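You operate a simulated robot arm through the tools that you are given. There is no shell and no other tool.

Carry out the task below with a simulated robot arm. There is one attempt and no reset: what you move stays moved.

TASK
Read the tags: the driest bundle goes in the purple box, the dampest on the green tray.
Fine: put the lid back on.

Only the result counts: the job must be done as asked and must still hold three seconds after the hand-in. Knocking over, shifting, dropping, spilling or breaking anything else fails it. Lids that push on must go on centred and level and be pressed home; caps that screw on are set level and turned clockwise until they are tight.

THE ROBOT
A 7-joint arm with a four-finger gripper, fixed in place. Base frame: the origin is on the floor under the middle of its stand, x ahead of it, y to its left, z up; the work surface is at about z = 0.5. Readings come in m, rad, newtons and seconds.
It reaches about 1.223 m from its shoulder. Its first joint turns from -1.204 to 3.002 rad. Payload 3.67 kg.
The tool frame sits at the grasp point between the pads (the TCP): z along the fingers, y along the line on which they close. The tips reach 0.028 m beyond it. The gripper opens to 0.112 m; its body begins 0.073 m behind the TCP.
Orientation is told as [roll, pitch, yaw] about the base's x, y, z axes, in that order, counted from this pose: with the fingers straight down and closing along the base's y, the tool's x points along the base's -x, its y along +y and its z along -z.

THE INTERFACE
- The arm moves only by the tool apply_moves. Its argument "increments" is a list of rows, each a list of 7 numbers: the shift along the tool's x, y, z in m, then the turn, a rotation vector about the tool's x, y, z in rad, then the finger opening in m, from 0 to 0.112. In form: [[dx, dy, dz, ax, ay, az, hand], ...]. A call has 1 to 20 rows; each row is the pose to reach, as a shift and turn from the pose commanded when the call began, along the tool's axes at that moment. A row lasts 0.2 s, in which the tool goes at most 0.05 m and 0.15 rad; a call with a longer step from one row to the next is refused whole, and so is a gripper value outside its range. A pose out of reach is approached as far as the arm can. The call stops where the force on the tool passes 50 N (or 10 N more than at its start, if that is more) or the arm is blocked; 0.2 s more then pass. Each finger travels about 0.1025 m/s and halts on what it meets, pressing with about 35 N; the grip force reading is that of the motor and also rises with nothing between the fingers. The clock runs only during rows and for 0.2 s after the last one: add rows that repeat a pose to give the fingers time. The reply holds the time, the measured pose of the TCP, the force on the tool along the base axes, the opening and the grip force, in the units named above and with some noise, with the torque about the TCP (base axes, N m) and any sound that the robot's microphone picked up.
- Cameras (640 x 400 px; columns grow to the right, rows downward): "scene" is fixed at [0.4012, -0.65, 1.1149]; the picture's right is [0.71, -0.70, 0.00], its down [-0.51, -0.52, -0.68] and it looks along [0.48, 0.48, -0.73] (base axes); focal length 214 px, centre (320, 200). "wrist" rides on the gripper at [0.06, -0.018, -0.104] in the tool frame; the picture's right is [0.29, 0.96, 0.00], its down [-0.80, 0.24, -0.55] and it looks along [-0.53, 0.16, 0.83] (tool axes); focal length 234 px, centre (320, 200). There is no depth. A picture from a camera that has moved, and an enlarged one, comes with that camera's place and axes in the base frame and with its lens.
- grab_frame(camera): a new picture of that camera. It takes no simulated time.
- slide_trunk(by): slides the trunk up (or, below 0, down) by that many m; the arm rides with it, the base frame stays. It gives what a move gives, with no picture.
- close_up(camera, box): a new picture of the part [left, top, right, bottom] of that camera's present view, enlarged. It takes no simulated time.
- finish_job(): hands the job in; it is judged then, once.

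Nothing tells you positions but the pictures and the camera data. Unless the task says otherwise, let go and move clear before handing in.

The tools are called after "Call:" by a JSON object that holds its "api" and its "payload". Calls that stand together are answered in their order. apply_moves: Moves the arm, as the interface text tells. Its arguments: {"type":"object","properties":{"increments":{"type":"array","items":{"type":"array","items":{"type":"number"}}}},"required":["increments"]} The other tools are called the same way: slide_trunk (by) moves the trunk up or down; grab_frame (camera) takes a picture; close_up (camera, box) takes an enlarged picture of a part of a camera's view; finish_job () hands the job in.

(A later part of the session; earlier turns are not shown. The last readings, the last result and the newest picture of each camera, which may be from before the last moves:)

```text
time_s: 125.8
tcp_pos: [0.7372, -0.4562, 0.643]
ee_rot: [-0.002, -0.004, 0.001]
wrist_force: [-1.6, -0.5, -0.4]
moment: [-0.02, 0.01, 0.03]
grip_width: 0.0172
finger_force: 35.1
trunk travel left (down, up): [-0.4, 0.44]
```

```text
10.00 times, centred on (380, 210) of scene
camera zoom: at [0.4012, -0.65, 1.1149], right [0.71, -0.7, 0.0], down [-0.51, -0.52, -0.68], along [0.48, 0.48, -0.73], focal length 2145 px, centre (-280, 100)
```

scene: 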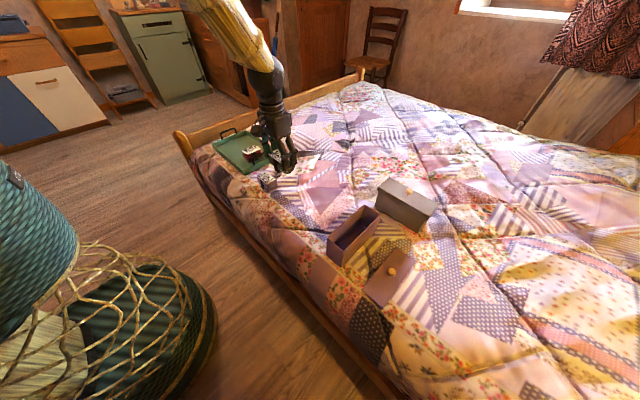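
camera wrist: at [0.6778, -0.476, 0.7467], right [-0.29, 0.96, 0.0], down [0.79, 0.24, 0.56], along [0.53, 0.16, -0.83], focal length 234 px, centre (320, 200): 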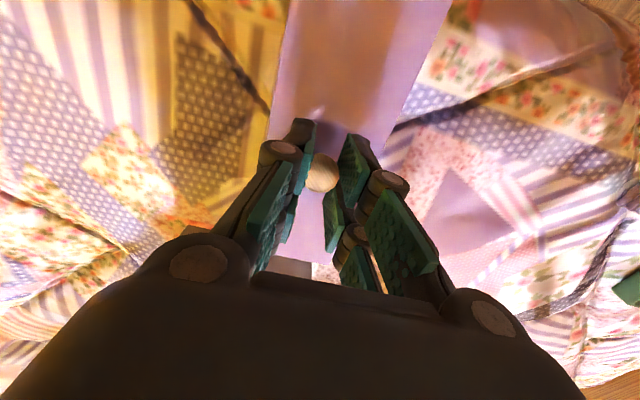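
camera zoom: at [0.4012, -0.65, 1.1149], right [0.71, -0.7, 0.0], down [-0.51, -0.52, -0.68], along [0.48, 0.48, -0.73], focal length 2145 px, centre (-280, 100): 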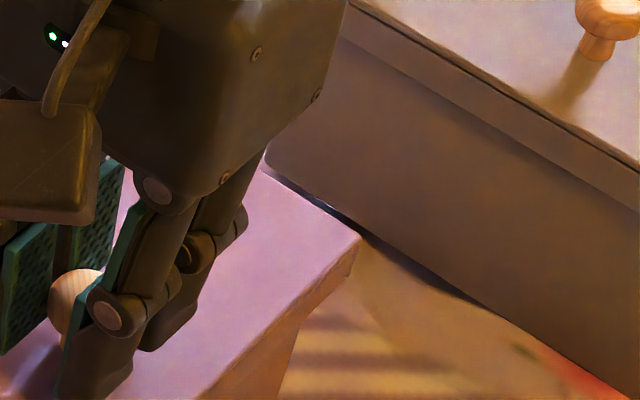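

The lid is centred in x now; the overhang is about 6 mm on the -y side against 2.6 mm on the +y side, so I'll shift +1.8 mm in y and then press down.

Call:
{"api": "apply_moves", "payload": {"increments": [[0, 0.0018, -0.001, 0, 0, 0, 0.005], [0, 0.0018, -0.001, 0, 0, 0, 0.005], [0, 0.0018, 0.001, 0, 0, 0, 0.005], [0, 0.0018, 0.001, 0, 0, 0, 0.005]]}}

Call:
{"api": "apply_moves", "payload": {"increments": [[0, 0, 0.001, 0, 0, 0, 0.005], [0, 0, 0.001, 0, 0, 0, 0.005]]}}

Call:
{"api": "apply_moves", "payload": {"increments": [[0, 0, 0.001, 0, 0, 0, 0.005], [0, 0, 0.001, 0, 0, 0, 0.005]]}}

```text
time_s: 126.8
tcp_pos: [0.7403, -0.4555, 0.6423]
ee_rot: [-0.002, -0.004, 0.001]
wrist_force: [-1.0, -0.8, -0.4]
moment: [0.0, -0.04, 0.01]
grip_width: 0.0171
finger_force: 35.3
trunk travel left (down, up): [-0.4, 0.44]
```

```text
time_s: 127.4
tcp_pos: [0.7384, -0.457, 0.6402]
ee_rot: [-0.003, -0.002, 0.001]
wrist_force: [0.4, 0.8, -1.9]
moment: [-0.02, -0.03, -0.03]
grip_width: 0.0172
finger_force: 34.9
trunk travel left (down, up): [-0.4, 0.44]
```

```text
time_s: 128.0
tcp_pos: [0.7395, -0.4548, 0.6408]
ee_rot: [0.0, -0.004, 0.003]
wrist_force: [-0.3, -0.1, -1.1]
moment: [0.02, -0.02, -0.01]
grip_width: 0.0174
finger_force: 35.2
trunk travel left (down, up): [-0.4, 0.44]
```

No contact yet at a height where it stopped before, which is a good sign. Continuing.

Call:
{"api": "apply_moves", "payload": {"increments": [[0, 0, 0.001, 0, 0, 0, 0.005], [0, 0, 0.001, 0, 0, 0, 0.005]]}}

Call:
{"api": "apply_moves", "payload": {"increments": [[0, 0, 0.001, 0, 0, 0, 0.005], [0, 0, 0.001, 0, 0, 0, 0.005]]}}

Call:
{"api": "apply_moves", "payload": {"increments": [[0, 0, 0.001, 0, 0, 0, 0.005], [0, 0, 0.001, 0, 0, 0, 0.005]]}}

```text
time_s: 128.6
tcp_pos: [0.7395, -0.4552, 0.6386]
ee_rot: [-0.001, -0.002, 0.001]
wrist_force: [-0.8, 1.2, 1.0]
moment: [0.02, 0.07, 0.02]
grip_width: 0.017
finger_force: 35.6
trunk travel left (down, up): [-0.4, 0.44]
```

```text
time_s: 129.2
tcp_pos: [0.7391, -0.4542, 0.6385]
ee_rot: [-0.002, -0.005, 0.003]
wrist_force: [-1.9, -0.7, 6.9]
moment: [0.02, 0.21, -0.01]
grip_width: 0.0174
finger_force: 35.2
trunk travel left (down, up): [-0.4, 0.44]
```

```text
time_s: 129.8
tcp_pos: [0.7388, -0.4545, 0.6396]
ee_rot: [-0.002, -0.004, 0.002]
wrist_force: [-1.1, -1.5, 13.4]
moment: [-0.04, 0.09, 0.0]
grip_width: 0.0174
finger_force: 34.8
trunk travel left (down, up): [-0.4, 0.44]
```

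Contact with a nearly central load (13 N). Pressing home now.

Call:
{"api": "apply_moves", "payload": {"increments": [[0, 0, 0.001, 0, 0, 0, 0.005], [0, 0, 0.0015, 0, 0, 0, 0.005]]}}

Call:
{"api": "apply_moves", "payload": {"increments": [[0, 0, 0.001, 0, 0, 0, 0.005], [0, 0, 0.0015, 0, 0, 0, 0.005]]}}

Call:
{"api": "close_up", "payload": {"camera": "scene", "box": [320, 222, 352, 262]}}

Call:
{"api": "close_up", "payload": {"camera": "scene", "box": [364, 190, 396, 230]}}

```text
time_s: 130.4
tcp_pos: [0.7402, -0.4537, 0.6376]
ee_rot: [-0.004, -0.009, 0.002]
wrist_force: [-0.6, -4.2, 30.9]
moment: [-0.07, 0.16, 0.02]
grip_width: 0.0171
finger_force: 35.3
trunk travel left (down, up): [-0.4, 0.44]
```

```text
time_s: 131.0
tcp_pos: [0.739, -0.4538, 0.639]
ee_rot: [-0.003, -0.01, 0.001]
wrist_force: [0.8, -2.9, 41.5]
moment: [-0.18, -0.02, 0.0]
grip_width: 0.0175
finger_force: 35.3
trunk travel left (down, up): [-0.4, 0.44]
```

```text
10.00 times, centred on (336, 242) of scene
camera zoom: at [0.4012, -0.65, 1.1149], right [0.71, -0.7, 0.0], down [-0.51, -0.52, -0.68], along [0.48, 0.48, -0.73], focal length 2145 px, centre (160, -220)
```

zoom: 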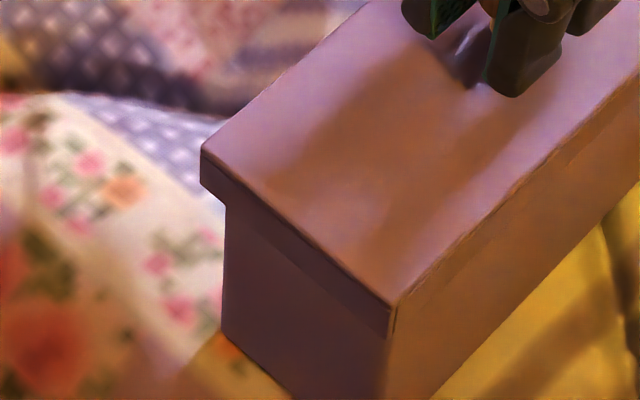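

```text
10.00 times, centred on (380, 210) of scene
camera zoom: at [0.4012, -0.65, 1.1149], right [0.71, -0.7, 0.0], down [-0.51, -0.52, -0.68], along [0.48, 0.48, -0.73], focal length 2145 px, centre (-280, 100)
```

zoom: 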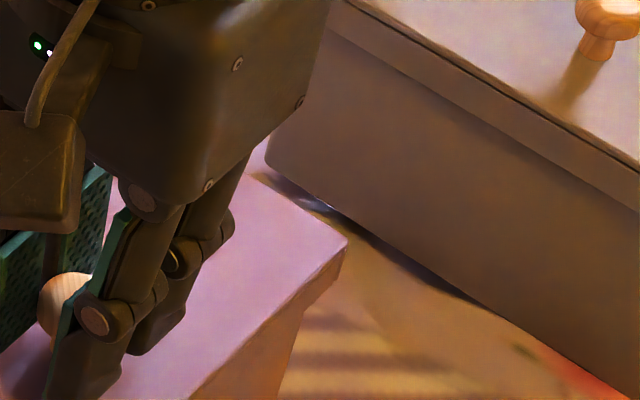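

The lid corners now match the original seated picture within about half a pixel, but no snap was heard at 41 N. I'll press a bit harder in increments.

Call:
{"api": "apply_moves", "payload": {"increments": [[0, 0, 0.001, 0, 0, 0, 0.005], [0, 0, 0.001, 0, 0, 0, 0.005]]}}

Call:
{"api": "apply_moves", "payload": {"increments": [[0, 0, 0.001, 0, 0, 0, 0.005], [0, 0, 0.001, 0, 0, 0, 0.005]]}}

```text
time_s: 131.6
tcp_pos: [0.7383, -0.4537, 0.6361]
ee_rot: [-0.003, -0.007, 0.002]
wrist_force: [6.2, -8.5, 37.5]
moment: [-0.19, -0.28, 0.01]
grip_width: 0.0172
finger_force: 34.7
trunk travel left (down, up): [-0.4, 0.44]
```

```text
time_s: 132.2
tcp_pos: [0.7384, -0.4528, 0.6348]
ee_rot: [-0.004, -0.007, 0.003]
wrist_force: [7.5, -8.0, 39.2]
moment: [-0.14, -0.23, -0.02]
grip_width: 0.0175
finger_force: 35.4
trunk travel left (down, up): [-0.4, 0.44]
```

The force plateaus while the hand sinks, so the pads are probably sliding on the knob. I'll relieve the load, open the fingers and look at the lid.

Call:
{"api": "apply_moves", "payload": {"increments": [[0, 0, -0.003, 0, 0, 0, 0.005], [0, 0, -0.005, 0, 0, 0, 0.005], [0, 0, -0.0065, 0, 0, 0, 0.005], [0, 0, -0.0065, 0, 0, 0, 0.005]]}}

Call:
{"api": "close_up", "payload": {"camera": "scene", "box": [320, 222, 352, 262]}}

Call:
{"api": "close_up", "payload": {"camera": "scene", "box": [364, 190, 396, 230]}}

```text
time_s: 133.2
tcp_pos: [0.7382, -0.4547, 0.6377]
ee_rot: [-0.001, -0.002, -0.001]
wrist_force: [0.2, 0.4, 0.1]
moment: [0.0, 0.0, -0.02]
grip_width: 0.0171
finger_force: 35.2
trunk travel left (down, up): [-0.4, 0.44]
```

```text
10.00 times, centred on (336, 242) of scene
camera zoom: at [0.4012, -0.65, 1.1149], right [0.71, -0.7, 0.0], down [-0.51, -0.52, -0.68], along [0.48, 0.48, -0.73], focal length 2145 px, centre (160, -220)
```

zoom: 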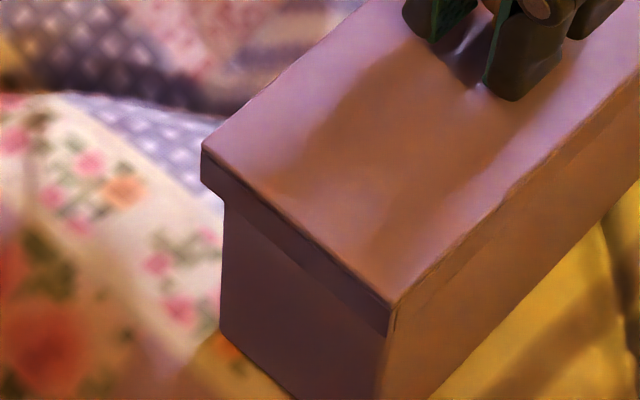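

```text
10.00 times, centred on (380, 210) of scene
camera zoom: at [0.4012, -0.65, 1.1149], right [0.71, -0.7, 0.0], down [-0.51, -0.52, -0.68], along [0.48, 0.48, -0.73], focal length 2145 px, centre (-280, 100)
```

zoom: 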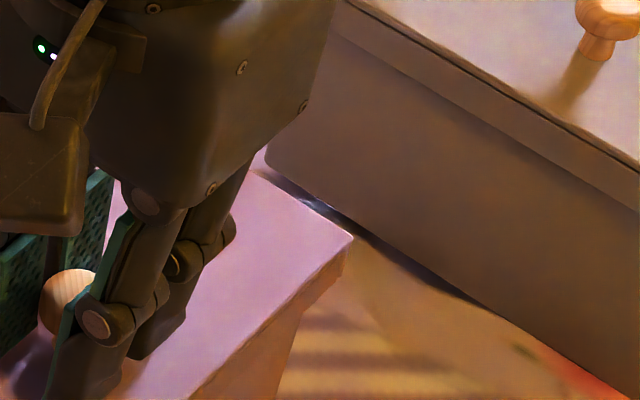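

Call:
{"api": "apply_moves", "payload": {"increments": [[0, 0, 0, 0, 0, 0, 0.02], [0, 0, 0, 0, 0, 0, 0.035], [0, 0, 0, 0, 0, 0, 0.05], [0, 0, 0, 0, 0, 0, 0.05], [0, 0, -0.03, 0, 0, 0, 0.05], [0, 0, -0.07, 0, 0, 0, 0.05], [0, 0, -0.11, 0, 0, 0, 0.07], [0, 0, -0.13, 0, 0, 0, 0.1], [0, 0, -0.13, 0, 0, 0, 0.112]]}}

Call:
{"api": "close_up", "payload": {"camera": "wrist", "box": [250, 0, 400, 210]}}

Call:
{"api": "close_up", "payload": {"camera": "scene", "box": [320, 190, 400, 270]}}

Call:
{"api": "close_up", "payload": {"camera": "scene", "box": [364, 190, 396, 230]}}

```text
time_s: 135.2
tcp_pos: [0.7387, -0.4567, 0.7682]
ee_rot: [-0.001, -0.003, 0.001]
wrist_force: [-0.4, -0.1, -0.4]
moment: [0.01, -0.01, 0.02]
grip_width: 0.1119
finger_force: 0.1
trunk travel left (down, up): [-0.4, 0.44]
```

```text
1.90 times, centred on (325, 105) of wrist
camera zoom: at [0.6771, -0.4758, 0.8719], right [-0.29, 0.96, 0.0], down [0.8, 0.24, 0.56], along [0.53, 0.16, -0.83], focal length 446 px, centre (310, 381)
```

zoom: 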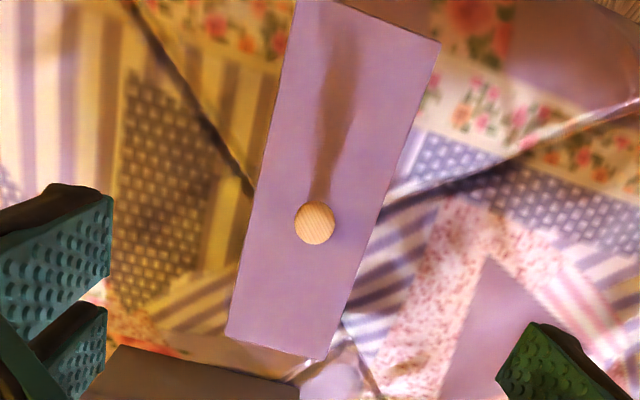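

```text
5.00 times, centred on (360, 230) of scene
camera zoom: at [0.4012, -0.65, 1.1149], right [0.71, -0.7, 0.0], down [-0.51, -0.52, -0.68], along [0.48, 0.48, -0.73], focal length 1072 px, centre (120, 50)
```

zoom: 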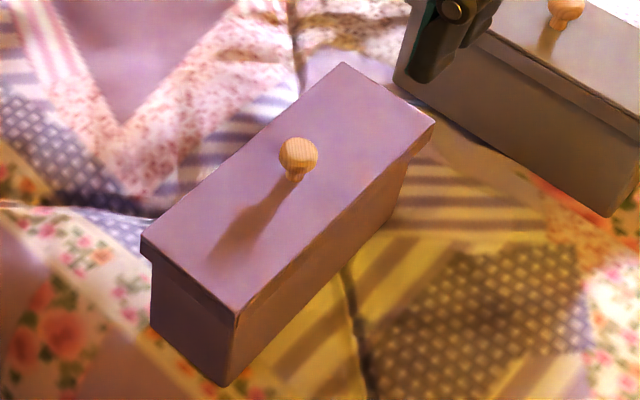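

```text
10.00 times, centred on (380, 210) of scene
camera zoom: at [0.4012, -0.65, 1.1149], right [0.71, -0.7, 0.0], down [-0.51, -0.52, -0.68], along [0.48, 0.48, -0.73], focal length 2145 px, centre (-280, 100)
```

zoom: 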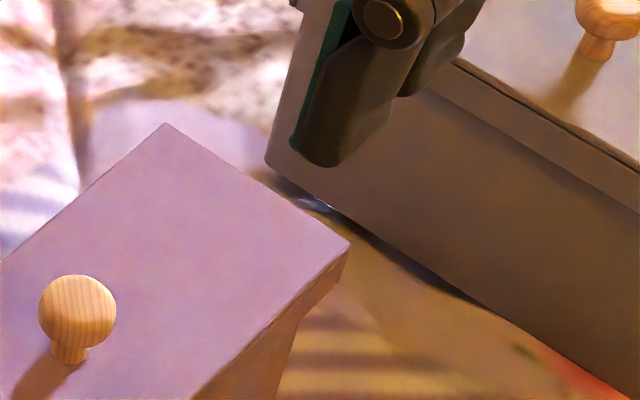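

The lid now sits at its original place within about 1.5 mm, but comparing the wrist views shows it turned about -1.5° relative to the box, which could stop it going home. I'll re-grip the knob, lift the lid a little, turn it back and re-seat it.

Call:
{"api": "apply_moves", "payload": {"increments": [[0.0029, 0.0013, 0.04, 0, 0, 0, 0.08], [0.0029, 0.0013, 0.08, 0, 0, 0, 0.05], [0.0029, 0.0013, 0.11, 0, 0, 0, 0.05], [0.0029, 0.0013, 0.125, 0, 0, 0, 0.05], [0.0029, 0.0013, 0.13, 0, 0, 0, 0.05], [0.0029, 0.0013, 0.13, 0, 0, 0, 0.05]]}}

Call:
{"api": "grab_frame", "payload": {"camera": "wrist"}}

Call:
{"api": "close_up", "payload": {"camera": "wrist", "box": [240, 100, 400, 230]}}

```text
time_s: 136.6
tcp_pos: [0.7346, -0.4513, 0.6389]
ee_rot: [-0.001, -0.003, 0.0]
wrist_force: [0.1, 0.5, 0.2]
moment: [0.02, 0.01, 0.01]
grip_width: 0.0502
finger_force: 0.0
trunk travel left (down, up): [-0.4, 0.44]
```

```text
taken
camera wrist: at [0.6739, -0.4703, 0.7416], right [-0.29, 0.96, 0.0], down [0.79, 0.24, 0.56], along [0.53, 0.16, -0.83], focal length 234 px, centre (320, 200)
```

wrist: 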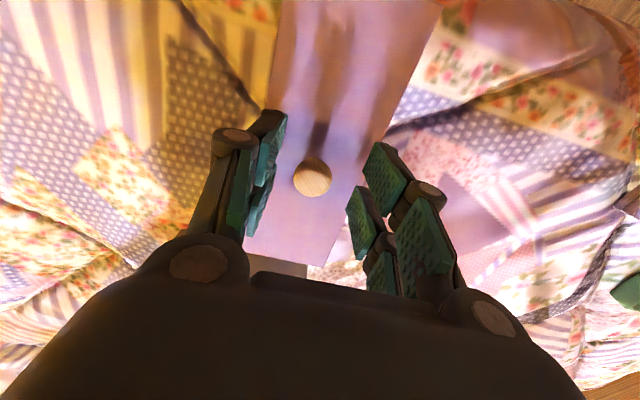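

```text
3.08 times, centred on (320, 165) of wrist
camera zoom: at [0.6739, -0.4703, 0.7416], right [-0.29, 0.96, 0.0], down [0.79, 0.24, 0.56], along [0.53, 0.16, -0.83], focal length 720 px, centre (320, 308)
```

zoom: 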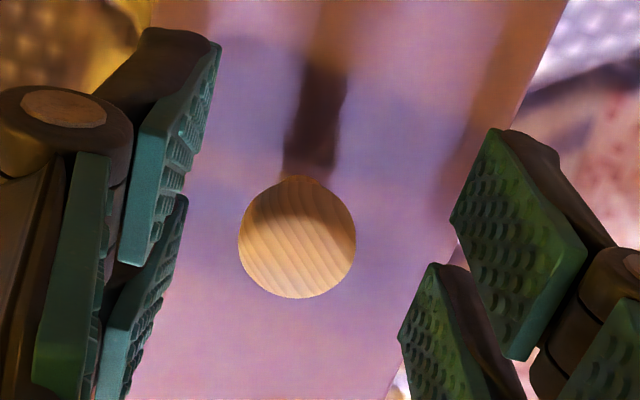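

The hand drifted about 4 mm in +y during descent. Correcting to centre on the knob, then gripping.

Call:
{"api": "apply_moves", "payload": {"increments": [[0, -0.0041, 0, 0, 0, 0, 0.05], [0, -0.0041, 0, 0, 0, 0, 0.05], [0, -0.0041, 0, 0, 0, 0, 0.05]]}}

Call:
{"api": "close_up", "payload": {"camera": "wrist", "box": [240, 100, 400, 230]}}

```text
time_s: 137.4
tcp_pos: [0.7355, -0.4556, 0.6381]
ee_rot: [-0.002, -0.003, 0.003]
wrist_force: [0.3, 0.1, -0.9]
moment: [0.0, 0.01, -0.01]
grip_width: 0.0499
finger_force: 0.1
trunk travel left (down, up): [-0.4, 0.44]
```

```text
3.08 times, centred on (320, 165) of wrist
camera zoom: at [0.6746, -0.4748, 0.7415], right [-0.29, 0.96, 0.0], down [0.8, 0.24, 0.56], along [0.53, 0.16, -0.83], focal length 720 px, centre (320, 308)
```

zoom: 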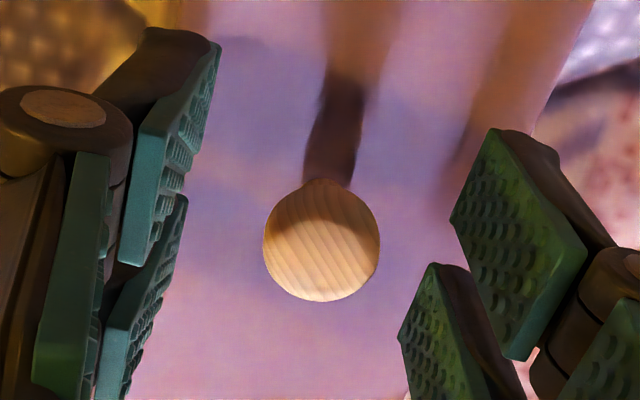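

Call:
{"api": "apply_moves", "payload": {"increments": [[0, 0, 0, 0, 0, 0, 0.036], [0, 0, 0, 0, 0, 0, 0.028], [0, 0, 0, 0, 0, 0, 0.02], [0, 0, 0, 0, 0, 0, 0.01], [0, 0, 0, 0, 0, 0, 0.005], [0, 0, 0, 0, 0, 0, 0.005]]}}

Call:
{"api": "close_up", "payload": {"camera": "scene", "box": [320, 190, 400, 270]}}

```text
time_s: 138.8
tcp_pos: [0.7362, -0.4557, 0.6375]
ee_rot: [-0.001, -0.003, 0.001]
wrist_force: [-0.3, 0.9, 0.4]
moment: [0.03, -0.01, 0.04]
grip_width: 0.0189
finger_force: 34.8
trunk travel left (down, up): [-0.4, 0.44]
```

```text
5.00 times, centred on (360, 230) of scene
camera zoom: at [0.4012, -0.65, 1.1149], right [0.71, -0.7, 0.0], down [-0.51, -0.52, -0.68], along [0.48, 0.48, -0.73], focal length 1072 px, centre (120, 50)
```

zoom: 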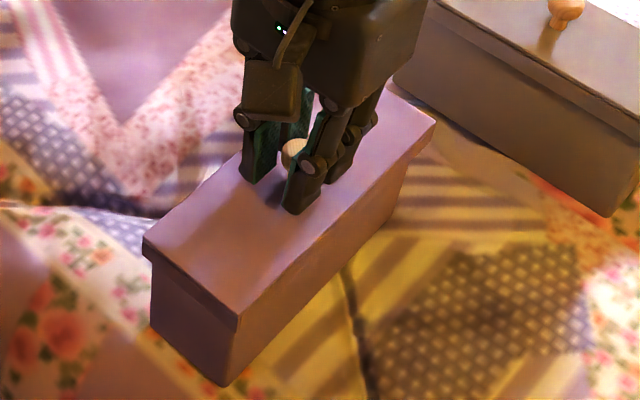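

Now gripped at full knob width (18.9 mm), as in the first grip. Lifting 22 mm, turning +1.5°, shifting 1.5 mm in x, and checking.

Call:
{"api": "apply_moves", "payload": {"increments": [[0, 0, -0.01, 0, 0, 0, 0.005], [0, 0, -0.022, 0, 0, 0, 0.005], [-0.0015, 0, -0.022, 0, 0, -0.027, 0.005], [-0.0015, 0, -0.022, 0, 0, -0.027, 0.005], [-0.0015, 0, -0.022, 0, 0, -0.027, 0.005]]}}

Call:
{"api": "close_up", "payload": {"camera": "scene", "box": [320, 222, 352, 262]}}

Call:
{"api": "close_up", "payload": {"camera": "scene", "box": [364, 190, 396, 230]}}

Call:
{"api": "grab_frame", "payload": {"camera": "wrist"}}

```text
time_s: 140.0
tcp_pos: [0.7389, -0.4557, 0.6613]
ee_rot: [-0.001, -0.005, 0.028]
wrist_force: [-1.3, 0.1, 0.0]
moment: [0.01, 0.01, 0.02]
grip_width: 0.0186
finger_force: 35.1
trunk travel left (down, up): [-0.4, 0.44]
```

```text
10.00 times, centred on (336, 242) of scene
camera zoom: at [0.4012, -0.65, 1.1149], right [0.71, -0.7, 0.0], down [-0.51, -0.52, -0.68], along [0.48, 0.48, -0.73], focal length 2145 px, centre (160, -220)
```

zoom: 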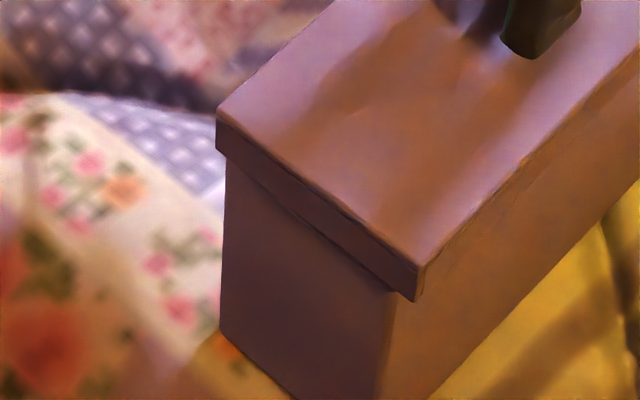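

```text
10.00 times, centred on (380, 210) of scene
camera zoom: at [0.4012, -0.65, 1.1149], right [0.71, -0.7, 0.0], down [-0.51, -0.52, -0.68], along [0.48, 0.48, -0.73], focal length 2145 px, centre (-280, 100)
```

zoom: 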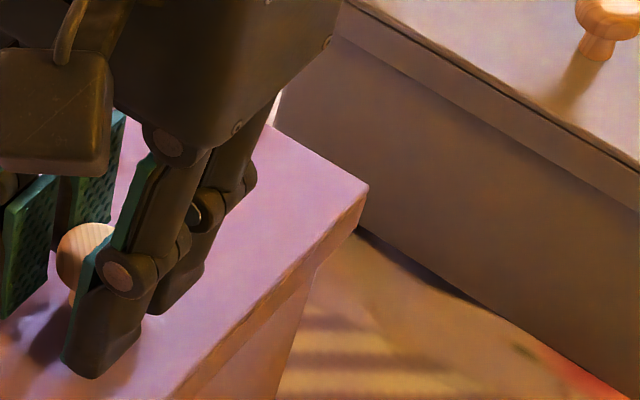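

```text
taken
camera wrist: at [0.6774, -0.4769, 0.7643], right [-0.32, 0.95, 0.0], down [0.79, 0.26, 0.56], along [0.53, 0.17, -0.83], focal length 234 px, centre (320, 200)
```

wrist: 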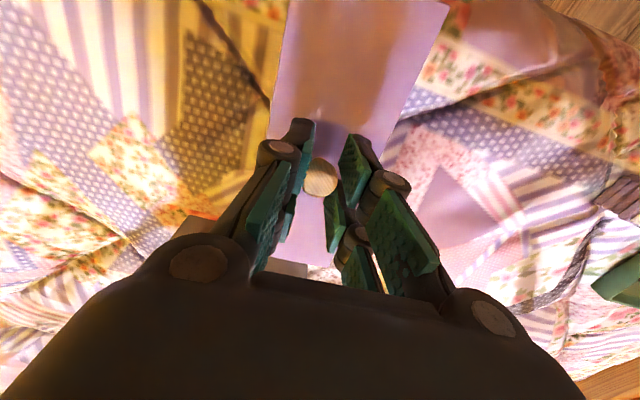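

Re-measuring with the scene camera suggests I over-rotated and am about 1.5 mm off in x and y. I'll turn back by 0.02 rad, shift (-1.5, +1.3) mm, and lower to contact.

Call:
{"api": "apply_moves", "payload": {"increments": [[0.0015, 0.0013, 0, 0, 0, 0.02, 0.005], [0.0015, 0.0013, 0, 0, 0, 0.02, 0.005], [0.0015, 0.0013, 0.008, 0, 0, 0.02, 0.005], [0.0015, 0.0013, 0.012, 0, 0, 0.02, 0.005], [0.0015, 0.0013, 0.012, 0, 0, 0.02, 0.005]]}}

Call:
{"api": "close_up", "payload": {"camera": "scene", "box": [320, 222, 352, 262]}}

Call:
{"api": "close_up", "payload": {"camera": "scene", "box": [364, 190, 396, 230]}}

Call:
{"api": "grab_frame", "payload": {"camera": "wrist"}}

```text
time_s: 141.2
tcp_pos: [0.7353, -0.4553, 0.6487]
ee_rot: [-0.002, -0.003, 0.008]
wrist_force: [0.1, 1.5, -0.9]
moment: [0.03, 0.02, 0.01]
grip_width: 0.0188
finger_force: 35.3
trunk travel left (down, up): [-0.4, 0.44]
```

```text
10.00 times, centred on (336, 242) of scene
camera zoom: at [0.4012, -0.65, 1.1149], right [0.71, -0.7, 0.0], down [-0.51, -0.52, -0.68], along [0.48, 0.48, -0.73], focal length 2145 px, centre (160, -220)
```

zoom: 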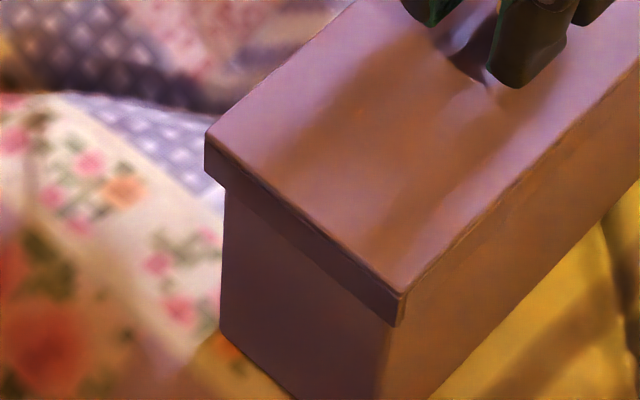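

```text
10.00 times, centred on (380, 210) of scene
camera zoom: at [0.4012, -0.65, 1.1149], right [0.71, -0.7, 0.0], down [-0.51, -0.52, -0.68], along [0.48, 0.48, -0.73], focal length 2145 px, centre (-280, 100)
```

zoom: 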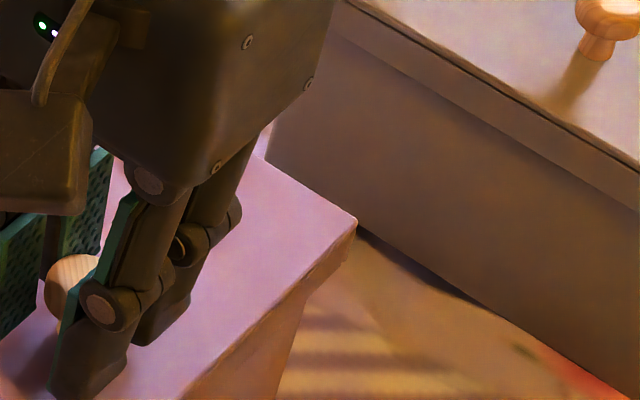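

```text
taken
camera wrist: at [0.6748, -0.4749, 0.7518], right [-0.3, 0.96, 0.0], down [0.79, 0.25, 0.56], along [0.53, 0.16, -0.83], focal length 234 px, centre (320, 200)
```

wrist: 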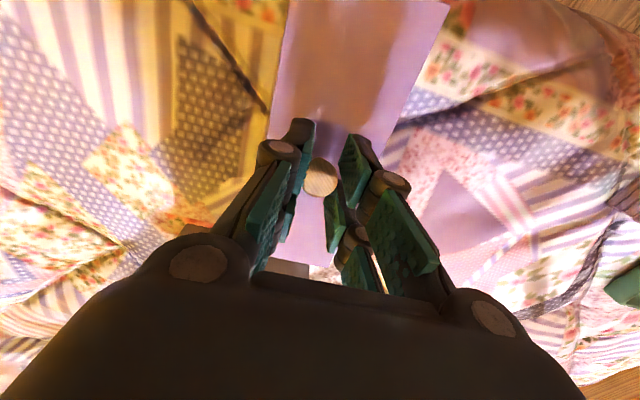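

Using the original seated picture as the reference, the lid is aligned in x and yaw and needs about +1 mm in y. Applying that and lowering to contact.

Call:
{"api": "apply_moves", "payload": {"increments": [[0, 0.001, 0.003, 0, 0, 0, 0.005], [0, 0.001, 0.006, 0, 0, 0, 0.005], [0, 0.001, 0.008, 0, 0, 0, 0.005], [0, 0.001, 0.008, 0, 0, 0, 0.005]]}}

Call:
{"api": "apply_moves", "payload": {"increments": [[0, 0, 0.0015, 0, 0, 0, 0.005], [0, 0, 0.0015, 0, 0, 0, 0.005]]}}

Call:
{"api": "apply_moves", "payload": {"increments": [[0, 0, 0.0015, 0, 0, 0, 0.005], [0, 0, 0.0015, 0, 0, 0, 0.005]]}}

Call:
{"api": "apply_moves", "payload": {"increments": [[0, 0, 0.0015, 0, 0, 0, 0.005], [0, 0, 0.0015, 0, 0, 0, 0.005]]}}

```text
time_s: 142.2
tcp_pos: [0.7353, -0.4553, 0.6404]
ee_rot: [0.0, -0.003, 0.008]
wrist_force: [0.9, 1.4, -0.3]
moment: [0.03, -0.03, -0.01]
grip_width: 0.0186
finger_force: 35.4
trunk travel left (down, up): [-0.4, 0.44]
```

```text
time_s: 142.8
tcp_pos: [0.7351, -0.4553, 0.6387]
ee_rot: [-0.001, -0.003, 0.009]
wrist_force: [-0.5, 0.2, -1.0]
moment: [-0.02, 0.01, 0.02]
grip_width: 0.0184
finger_force: 35.5
trunk travel left (down, up): [-0.4, 0.44]
```

```text
time_s: 143.4
tcp_pos: [0.7357, -0.4552, 0.6387]
ee_rot: [-0.003, -0.004, 0.009]
wrist_force: [0.1, -0.7, -0.3]
moment: [0.01, 0.0, -0.01]
grip_width: 0.0187
finger_force: 35.4
trunk travel left (down, up): [-0.4, 0.44]
```

```text
time_s: 144.0
tcp_pos: [0.736, -0.4536, 0.6371]
ee_rot: [-0.003, -0.005, 0.01]
wrist_force: [1.5, 1.4, 9.1]
moment: [0.0, -0.01, -0.01]
grip_width: 0.0184
finger_force: 35.1
trunk travel left (down, up): [-0.4, 0.44]
```

Contact with no moment at all, so it is well centred. Pressing down in increments.

Call:
{"api": "apply_moves", "payload": {"increments": [[0, 0, 0.0015, 0, 0, 0, 0.005], [0, 0, 0.0015, 0, 0, 0, 0.005]]}}

Call:
{"api": "apply_moves", "payload": {"increments": [[0, 0, 0.0015, 0, 0, 0, 0.005], [0, 0, 0.0015, 0, 0, 0, 0.005]]}}

Call:
{"api": "apply_moves", "payload": {"increments": [[0, 0, 0.0015, 0, 0, 0, 0.005], [0, 0, 0.0015, 0, 0, 0, 0.005]]}}

```text
time_s: 144.6
tcp_pos: [0.736, -0.4541, 0.6372]
ee_rot: [-0.003, -0.007, 0.008]
wrist_force: [6.7, -2.3, 26.3]
moment: [-0.02, -0.26, -0.02]
grip_width: 0.0184
finger_force: 35.0
trunk travel left (down, up): [-0.4, 0.44]
```

```text
time_s: 145.2
tcp_pos: [0.736, -0.4544, 0.6363]
ee_rot: [-0.004, -0.008, 0.01]
wrist_force: [9.8, -2.4, 36.1]
moment: [-0.06, -0.39, 0.0]
grip_width: 0.0187
finger_force: 35.3
trunk travel left (down, up): [-0.4, 0.44]
```

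```text
time_s: 145.8
tcp_pos: [0.735, -0.4542, 0.6343]
ee_rot: [-0.003, -0.007, 0.008]
wrist_force: [12.3, 1.1, 34.7]
moment: [0.02, -0.46, 0.03]
grip_width: 0.0182
finger_force: 34.6
trunk travel left (down, up): [-0.4, 0.44]
```

The pads slide on the knob at about 35 N. I'll release the lid here and instead press straight down on it from above with the fingertips.

Call:
{"api": "apply_moves", "payload": {"increments": [[0, 0, -0.003, 0, 0, 0, 0.005], [0, 0, -0.0055, 0, 0, 0, 0.005], [0, 0, -0.0055, 0, 0, 0, 0.005], [0, 0, -0.0055, 0, 0, 0, 0.02], [0, 0, -0.0055, 0, 0, 0, 0.035], [0, 0, -0.0055, 0, 0, 0, 0.05], [0, 0, -0.0055, 0, 0, 0, 0.05]]}}

Call:
{"api": "apply_moves", "payload": {"increments": [[0, 0, -0.04, 0, 0, 0, 0.05], [0, 0, -0.08, 0, 0, 0, 0.05], [0, 0, -0.12, 0, 0, 0, 0.08], [0, 0, -0.13, 0, 0, 0, 0.112], [0, 0, -0.13, 0, 0, 0, 0.112]]}}

Call:
{"api": "close_up", "payload": {"camera": "wrist", "box": [250, 0, 400, 210]}}

Call:
{"api": "close_up", "payload": {"camera": "scene", "box": [320, 190, 400, 270]}}

Call:
{"api": "close_up", "payload": {"camera": "scene", "box": [320, 222, 352, 262]}}

Call:
{"api": "close_up", "payload": {"camera": "scene", "box": [364, 190, 396, 230]}}

```text
time_s: 147.4
tcp_pos: [0.7372, -0.4552, 0.6354]
ee_rot: [-0.004, -0.004, 0.008]
wrist_force: [-0.2, 0.0, 0.0]
moment: [0.0, 0.01, 0.0]
grip_width: 0.0502
finger_force: 0.1
trunk travel left (down, up): [-0.4, 0.44]
```

```text
time_s: 148.6
tcp_pos: [0.7347, -0.4559, 0.768]
ee_rot: [-0.001, -0.004, 0.008]
wrist_force: [0.4, -1.0, 0.2]
moment: [0.01, -0.03, 0.01]
grip_width: 0.112
finger_force: 0.1
trunk travel left (down, up): [-0.4, 0.44]
```

```text
1.90 times, centred on (325, 105) of wrist
camera zoom: at [0.6737, -0.4756, 0.8717], right [-0.3, 0.96, 0.0], down [0.79, 0.25, 0.56], along [0.53, 0.16, -0.83], focal length 446 px, centre (310, 381)
```

zoom: 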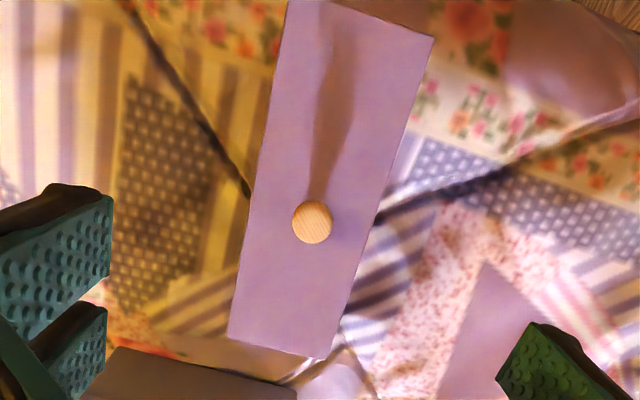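

```text
5.00 times, centred on (360, 230) of scene
camera zoom: at [0.4012, -0.65, 1.1149], right [0.71, -0.7, 0.0], down [-0.51, -0.52, -0.68], along [0.48, 0.48, -0.73], focal length 1072 px, centre (120, 50)
```

zoom: 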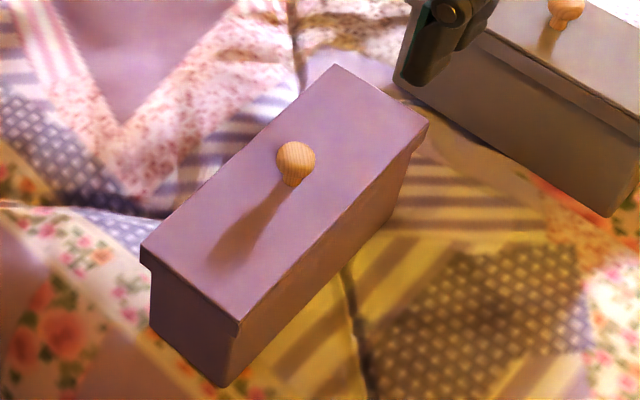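

```text
10.00 times, centred on (336, 242) of scene
camera zoom: at [0.4012, -0.65, 1.1149], right [0.71, -0.7, 0.0], down [-0.51, -0.52, -0.68], along [0.48, 0.48, -0.73], focal length 2145 px, centre (160, -220)
```

zoom: 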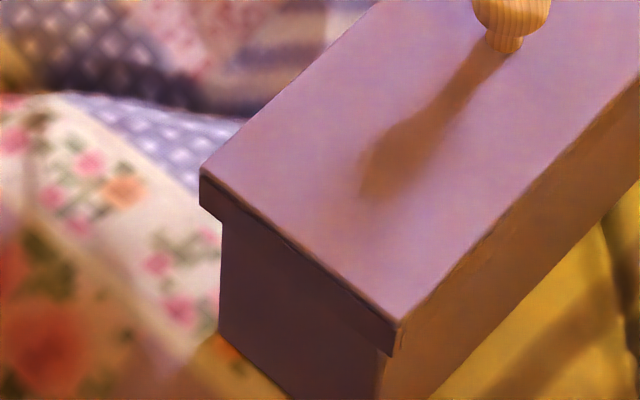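

```text
10.00 times, centred on (380, 210) of scene
camera zoom: at [0.4012, -0.65, 1.1149], right [0.71, -0.7, 0.0], down [-0.51, -0.52, -0.68], along [0.48, 0.48, -0.73], focal length 2145 px, centre (-280, 100)
```

zoom: 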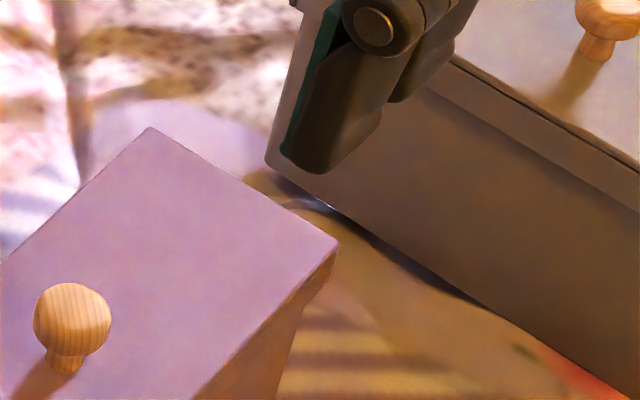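

The lid now rests on the box about 3 mm toward -x and slightly turned. A better way to square it is to grip the lid by its long sides, since flat pads will align its yaw and y with the tool. I'll descend around the lid with open fingers.

Call:
{"api": "apply_moves", "payload": {"increments": [[-0.0012, 0.0009, 0.03, 0, 0, -0.014, 0.112], [-0.0012, 0.0009, 0.07, 0, 0, -0.014, 0.112], [-0.0012, 0.0009, 0.105, 0, 0, -0.014, 0.112], [-0.0012, 0.0009, 0.13, 0, 0, -0.014, 0.112], [-0.0012, 0.0009, 0.144, 0, 0, -0.014, 0.112], [-0.0012, 0.0009, 0.144, 0, 0, -0.014, 0.112]]}}

Call:
{"api": "grab_frame", "payload": {"camera": "wrist"}}

Call:
{"api": "close_up", "payload": {"camera": "scene", "box": [320, 170, 420, 270]}}

```text
time_s: 150.0
tcp_pos: [0.7376, -0.4541, 0.622]
ee_rot: [0.0, -0.003, 0.02]
wrist_force: [0.8, 0.2, 0.0]
moment: [-0.01, 0.01, 0.01]
grip_width: 0.1121
finger_force: 0.0
trunk travel left (down, up): [-0.4, 0.44]
```

```text
taken
camera wrist: at [0.6759, -0.4744, 0.7255], right [-0.31, 0.95, 0.0], down [0.79, 0.26, 0.56], along [0.53, 0.17, -0.83], focal length 234 px, centre (320, 200)
```

wrist: 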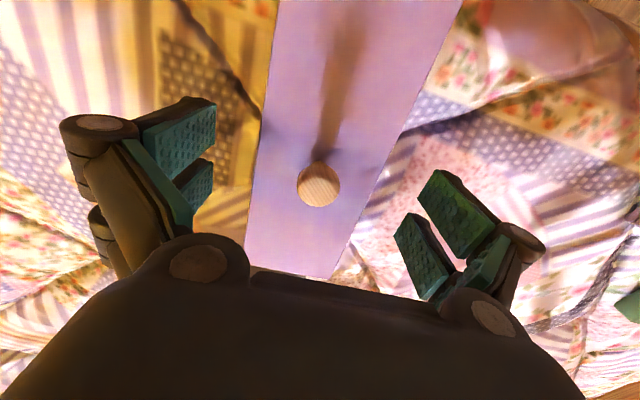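

```text
4.00 times, centred on (370, 220) of scene
camera zoom: at [0.4012, -0.65, 1.1149], right [0.71, -0.7, 0.0], down [-0.51, -0.52, -0.68], along [0.48, 0.48, -0.73], focal length 858 px, centre (120, 120)
```

zoom: 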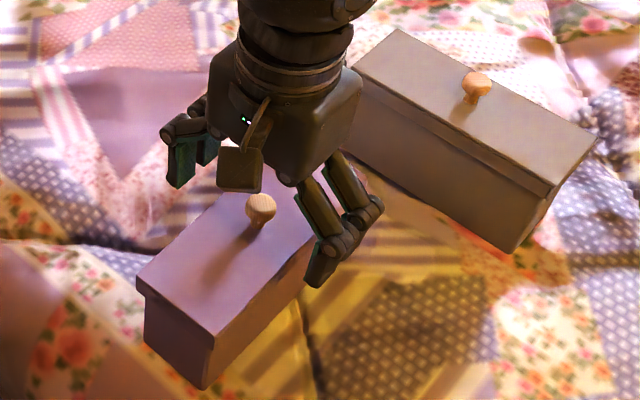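

The fingers straddle the lid. Closing gently on its long sides.

Call:
{"api": "apply_moves", "payload": {"increments": [[0, 0, 0, 0, 0, 0, 0.095], [0, 0, 0, 0, 0, 0, 0.082], [0, 0, 0, 0, 0, 0, 0.076], [0, 0, 0, 0, 0, 0, 0.072], [0, 0, 0, 0, 0, 0, 0.068], [0, 0, 0, 0, 0, 0, 0.06], [0, 0, 0, 0, 0, 0, 0.06]]}}

Call:
{"api": "grab_frame", "payload": {"camera": "wrist"}}

Call:
{"api": "close_up", "payload": {"camera": "scene", "box": [320, 190, 400, 270]}}

```text
time_s: 151.6
tcp_pos: [0.737, -0.4542, 0.6229]
ee_rot: [0.0, -0.004, 0.023]
wrist_force: [-0.2, -0.4, 2.4]
moment: [-0.02, 0.01, 0.02]
grip_width: 0.0714
finger_force: 35.1
trunk travel left (down, up): [-0.4, 0.44]
```

```text
taken
camera wrist: at [0.6758, -0.4744, 0.7258], right [-0.31, 0.95, 0.0], down [0.79, 0.26, 0.56], along [0.53, 0.17, -0.83], focal length 234 px, centre (320, 200)
```

wrist: 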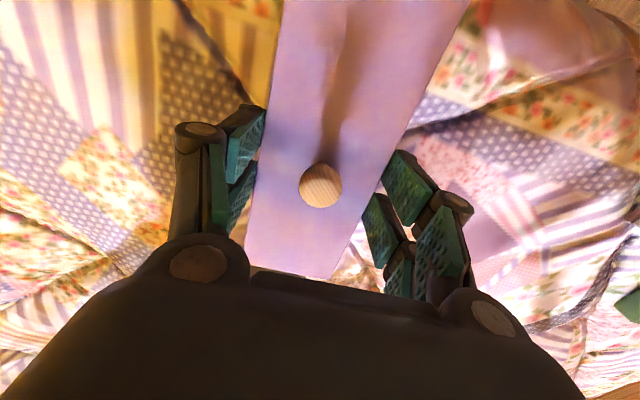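

```text
5.00 times, centred on (360, 230) of scene
camera zoom: at [0.4012, -0.65, 1.1149], right [0.71, -0.7, 0.0], down [-0.51, -0.52, -0.68], along [0.48, 0.48, -0.73], focal length 1072 px, centre (120, 50)
```

zoom: 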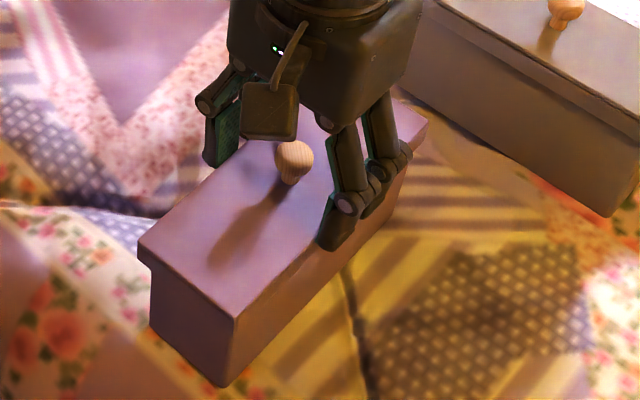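

The lid is held squarely at 71.4 mm, yaw 0.022. Its x centre is about 2.7 mm short, so I'll lift it a few millimetres, shift +2.7 mm in x and lower it again.

Call:
{"api": "apply_moves", "payload": {"increments": [[0, 0, -0.004, 0, 0, 0, 0.06], [0, 0, -0.007, 0, 0, 0, 0.06], [-0.0027, -0.0005, -0.007, 0, 0, 0, 0.06], [-0.0027, -0.0005, -0.007, 0, 0, 0, 0.06]]}}

Call:
{"api": "close_up", "payload": {"camera": "scene", "box": [320, 222, 352, 262]}}

Call:
{"api": "close_up", "payload": {"camera": "scene", "box": [364, 190, 396, 230]}}

Call:
{"api": "grab_frame", "payload": {"camera": "wrist"}}

```text
time_s: 152.6
tcp_pos: [0.7394, -0.4533, 0.6293]
ee_rot: [-0.001, -0.005, 0.022]
wrist_force: [-0.7, -0.6, -0.7]
moment: [0.02, -0.02, 0.0]
grip_width: 0.0711
finger_force: 34.9
trunk travel left (down, up): [-0.4, 0.44]
```

```text
10.00 times, centred on (336, 242) of scene
camera zoom: at [0.4012, -0.65, 1.1149], right [0.71, -0.7, 0.0], down [-0.51, -0.52, -0.68], along [0.48, 0.48, -0.73], focal length 2145 px, centre (160, -220)
```

zoom: 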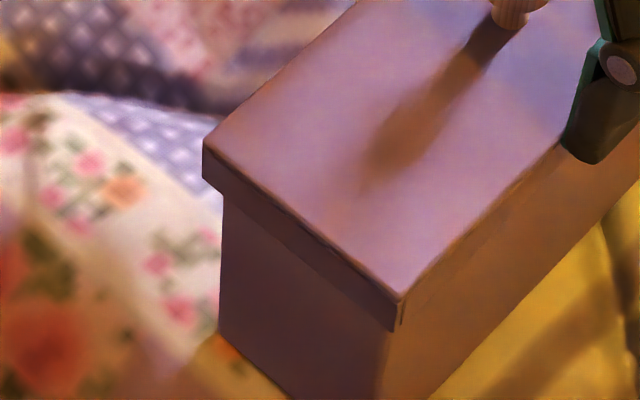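

```text
10.00 times, centred on (380, 210) of scene
camera zoom: at [0.4012, -0.65, 1.1149], right [0.71, -0.7, 0.0], down [-0.51, -0.52, -0.68], along [0.48, 0.48, -0.73], focal length 2145 px, centre (-280, 100)
```

zoom: 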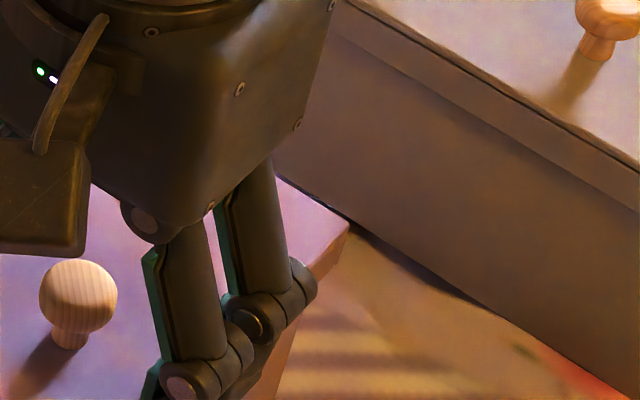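

```text
taken
camera wrist: at [0.6789, -0.4744, 0.7327], right [-0.31, 0.95, 0.0], down [0.79, 0.26, 0.56], along [0.53, 0.17, -0.83], focal length 234 px, centre (320, 200)
```

wrist: 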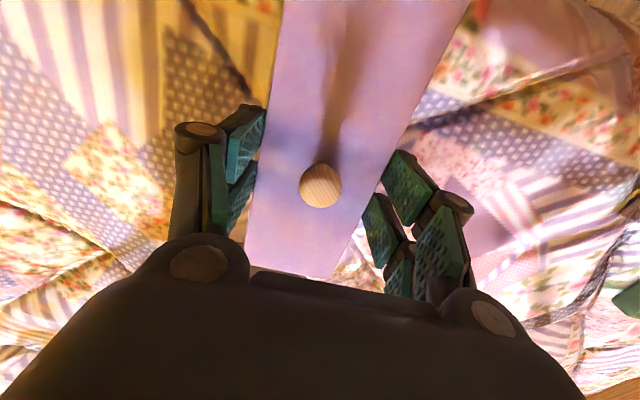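

By the four-corner measurement the lid centre is now [0.7364, -0.4555] with yaw 0.03, matching the original seat to better than a millimetre. Lowering and pressing.

Call:
{"api": "apply_moves", "payload": {"increments": [[0, 0, 0.003, 0, 0, 0, 0.06], [0, 0, 0.005, 0, 0, 0, 0.06], [0, 0, 0.006, 0, 0, 0, 0.06], [0, 0, 0.006, 0, 0, 0, 0.06]]}}

Call:
{"api": "apply_moves", "payload": {"increments": [[0, 0, 0.0015, 0, 0, 0, 0.06], [0, 0, 0.0015, 0, 0, 0, 0.06]]}}

Call:
{"api": "apply_moves", "payload": {"increments": [[0, 0, 0.0015, 0, 0, 0, 0.06], [0, 0, 0.0015, 0, 0, 0, 0.06]]}}

Call:
{"api": "apply_moves", "payload": {"increments": [[0, 0, 0.0015, 0, 0, 0, 0.06], [0, 0, 0.0015, 0, 0, 0, 0.06]]}}

```text
time_s: 153.6
tcp_pos: [0.7414, -0.4544, 0.6242]
ee_rot: [-0.002, -0.004, 0.023]
wrist_force: [0.1, 0.1, -0.2]
moment: [-0.02, 0.02, -0.01]
grip_width: 0.0712
finger_force: 35.2
trunk travel left (down, up): [-0.4, 0.44]
```

```text
time_s: 154.2
tcp_pos: [0.7404, -0.4546, 0.6232]
ee_rot: [-0.001, -0.003, 0.023]
wrist_force: [-0.4, -0.1, 0.8]
moment: [-0.03, -0.08, 0.0]
grip_width: 0.0712
finger_force: 35.2
trunk travel left (down, up): [-0.4, 0.44]
```

```text
time_s: 154.8
tcp_pos: [0.7397, -0.455, 0.6224]
ee_rot: [-0.003, -0.007, 0.023]
wrist_force: [-0.9, -0.2, 9.1]
moment: [-0.3, 0.44, -0.02]
grip_width: 0.0712
finger_force: 34.8
trunk travel left (down, up): [-0.4, 0.44]
```

```text
time_s: 155.4
tcp_pos: [0.7403, -0.4545, 0.621]
ee_rot: [-0.002, -0.008, 0.021]
wrist_force: [-1.2, -4.5, 25.0]
moment: [-0.34, 0.39, 0.06]
grip_width: 0.0712
finger_force: 35.1
trunk travel left (down, up): [-0.4, 0.44]
```

Call:
{"api": "apply_moves", "payload": {"increments": [[0, 0, 0.0015, 0, 0, 0, 0.06], [0, 0, 0.0015, 0, 0, 0, 0.06]]}}

Call:
{"api": "apply_moves", "payload": {"increments": [[0, 0, 0.0015, 0, 0, 0, 0.06], [0, 0, 0.0015, 0, 0, 0, 0.06]]}}

```text
time_s: 156.0
tcp_pos: [0.7397, -0.4536, 0.6214]
ee_rot: [-0.003, -0.008, 0.023]
wrist_force: [4.8, -8.9, 29.6]
moment: [-0.34, -0.21, 0.01]
grip_width: 0.0718
finger_force: 35.5
trunk travel left (down, up): [-0.4, 0.44]
```

```text
time_s: 156.6
tcp_pos: [0.7396, -0.4536, 0.6185]
ee_rot: [-0.005, -0.005, 0.023]
wrist_force: [6.2, -3.1, 28.9]
moment: [-0.07, -0.2, 0.0]
grip_width: 0.0711
finger_force: 35.0
trunk travel left (down, up): [-0.4, 0.44]
```

The pads slide on the lid's sides at about 29 N. I'll let go, check the lid's position, and then press from above with the fingertips on the lid's top.

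Call:
{"api": "apply_moves", "payload": {"increments": [[0, 0, -0.003, 0, 0, 0, 0.06], [0, 0, -0.0045, 0, 0, 0, 0.06], [0, 0, -0.0045, 0, 0, 0, 0.08], [0, 0, -0.0045, 0, 0, 0, 0.1], [0, 0, -0.0045, 0, 0, 0, 0.112], [0, 0, -0.03, 0, 0, 0, 0.112], [0, 0, -0.06, 0, 0, 0, 0.112], [0, 0, -0.1, 0, 0, 0, 0.112], [0, 0, -0.145, 0, 0, 0, 0.112]]}}

Call:
{"api": "close_up", "payload": {"camera": "scene", "box": [320, 222, 352, 262]}}

Call:
{"api": "close_up", "payload": {"camera": "scene", "box": [364, 190, 396, 230]}}

Call:
{"api": "close_up", "payload": {"camera": "wrist", "box": [250, 0, 400, 210]}}

Call:
{"api": "close_up", "payload": {"camera": "scene", "box": [320, 190, 400, 270]}}

```text
time_s: 158.6
tcp_pos: [0.7382, -0.4545, 0.759]
ee_rot: [-0.003, -0.004, 0.023]
wrist_force: [0.3, -0.5, 0.5]
moment: [-0.02, 0.01, 0.03]
grip_width: 0.112
finger_force: 0.2
trunk travel left (down, up): [-0.4, 0.44]
heard: snap
```

```text
10.00 times, centred on (336, 242) of scene
camera zoom: at [0.4012, -0.65, 1.1149], right [0.71, -0.7, 0.0], down [-0.51, -0.52, -0.68], along [0.48, 0.48, -0.73], focal length 2145 px, centre (160, -220)
```

zoom: 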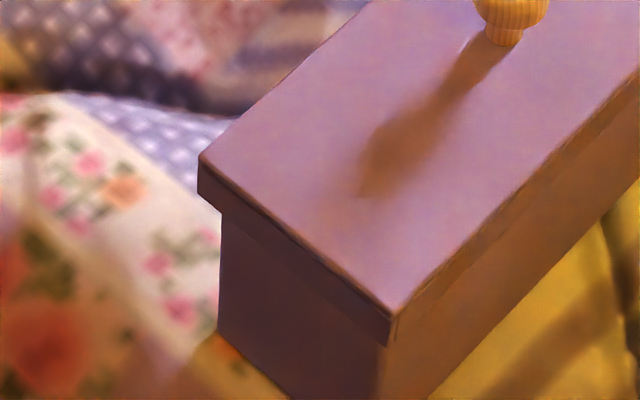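

```text
10.00 times, centred on (380, 210) of scene
camera zoom: at [0.4012, -0.65, 1.1149], right [0.71, -0.7, 0.0], down [-0.51, -0.52, -0.68], along [0.48, 0.48, -0.73], focal length 2145 px, centre (-280, 100)
```

zoom: 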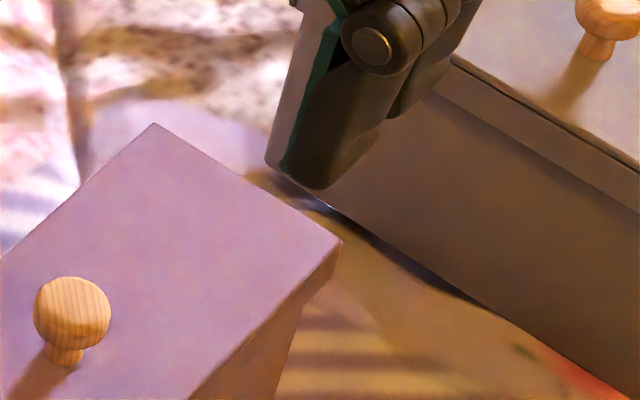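

```text
1.90 times, centred on (325, 105) of wrist
camera zoom: at [0.677, -0.4755, 0.8627], right [-0.31, 0.95, 0.0], down [0.79, 0.26, 0.56], along [0.53, 0.17, -0.83], focal length 446 px, centre (310, 381)
```

zoom: 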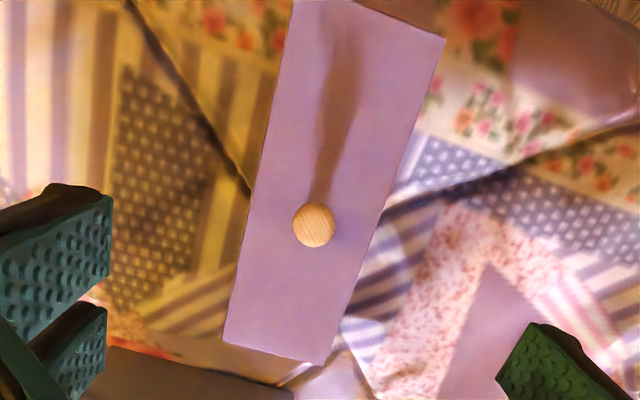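

```text
5.00 times, centred on (360, 230) of scene
camera zoom: at [0.4012, -0.65, 1.1149], right [0.71, -0.7, 0.0], down [-0.51, -0.52, -0.68], along [0.48, 0.48, -0.73], focal length 1072 px, centre (120, 50)
```

zoom: 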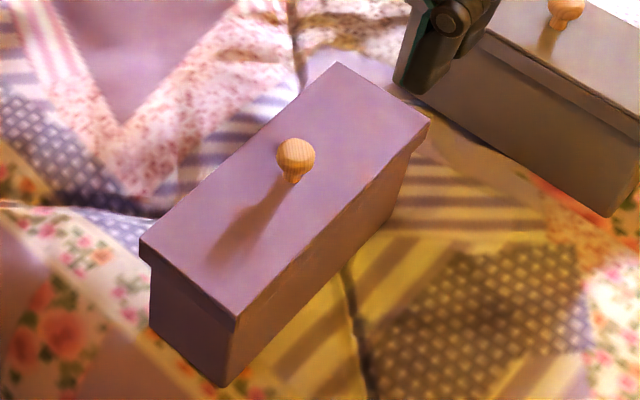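

A snap was heard in that call. I think the lid had gone home under the aligned press and was popped loose as I eased up while still gripping it. I'll now press it down from above with the fingertips on the lid top around the knob, without gripping anything.

Call:
{"api": "apply_moves", "payload": {"increments": [[0.0037, 0.0008, 0.03, 0, 0, 0, 0.08], [0.0037, 0.0008, 0.06, 0, 0, 0, 0.05], [0.0037, 0.0008, 0.09, 0, 0, 0, 0.038], [0.0037, 0.0008, 0.112, 0, 0, 0, 0.036], [0.0037, 0.0008, 0.118, 0, 0, 0, 0.036], [0.0037, 0.0008, 0.118, 0, 0, 0, 0.036]]}}

Call:
{"api": "grab_frame", "payload": {"camera": "wrist"}}

Call:
{"api": "close_up", "payload": {"camera": "scene", "box": [330, 190, 390, 250]}}

```text
time_s: 160.0
tcp_pos: [0.7347, -0.4544, 0.6419]
ee_rot: [-0.002, -0.003, 0.023]
wrist_force: [0.1, 0.3, 0.1]
moment: [-0.05, -0.03, -0.04]
grip_width: 0.036
finger_force: 0.0
trunk travel left (down, up): [-0.4, 0.44]
```

```text
taken
camera wrist: at [0.6744, -0.4754, 0.7446], right [-0.31, 0.95, 0.0], down [0.79, 0.26, 0.56], along [0.53, 0.17, -0.83], focal length 234 px, centre (320, 200)
```

wrist: 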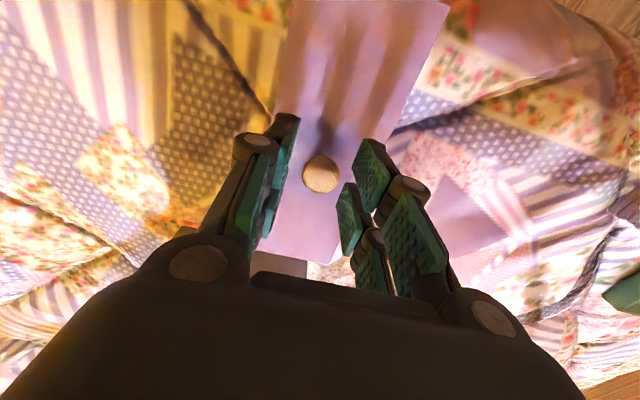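

```text
6.67 times, centred on (360, 220) of scene
camera zoom: at [0.4012, -0.65, 1.1149], right [0.71, -0.7, 0.0], down [-0.51, -0.52, -0.68], along [0.48, 0.48, -0.73], focal length 1430 px, centre (53, 67)
```

zoom: 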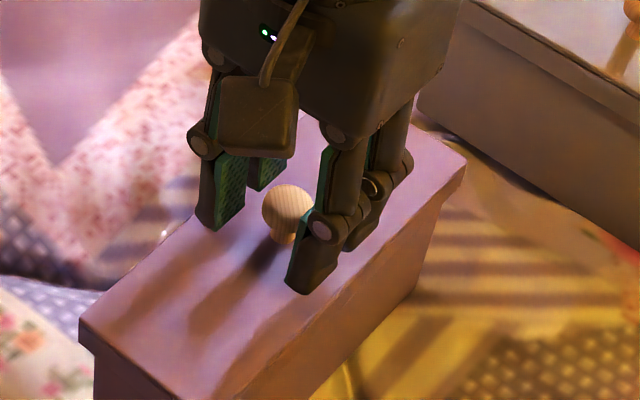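

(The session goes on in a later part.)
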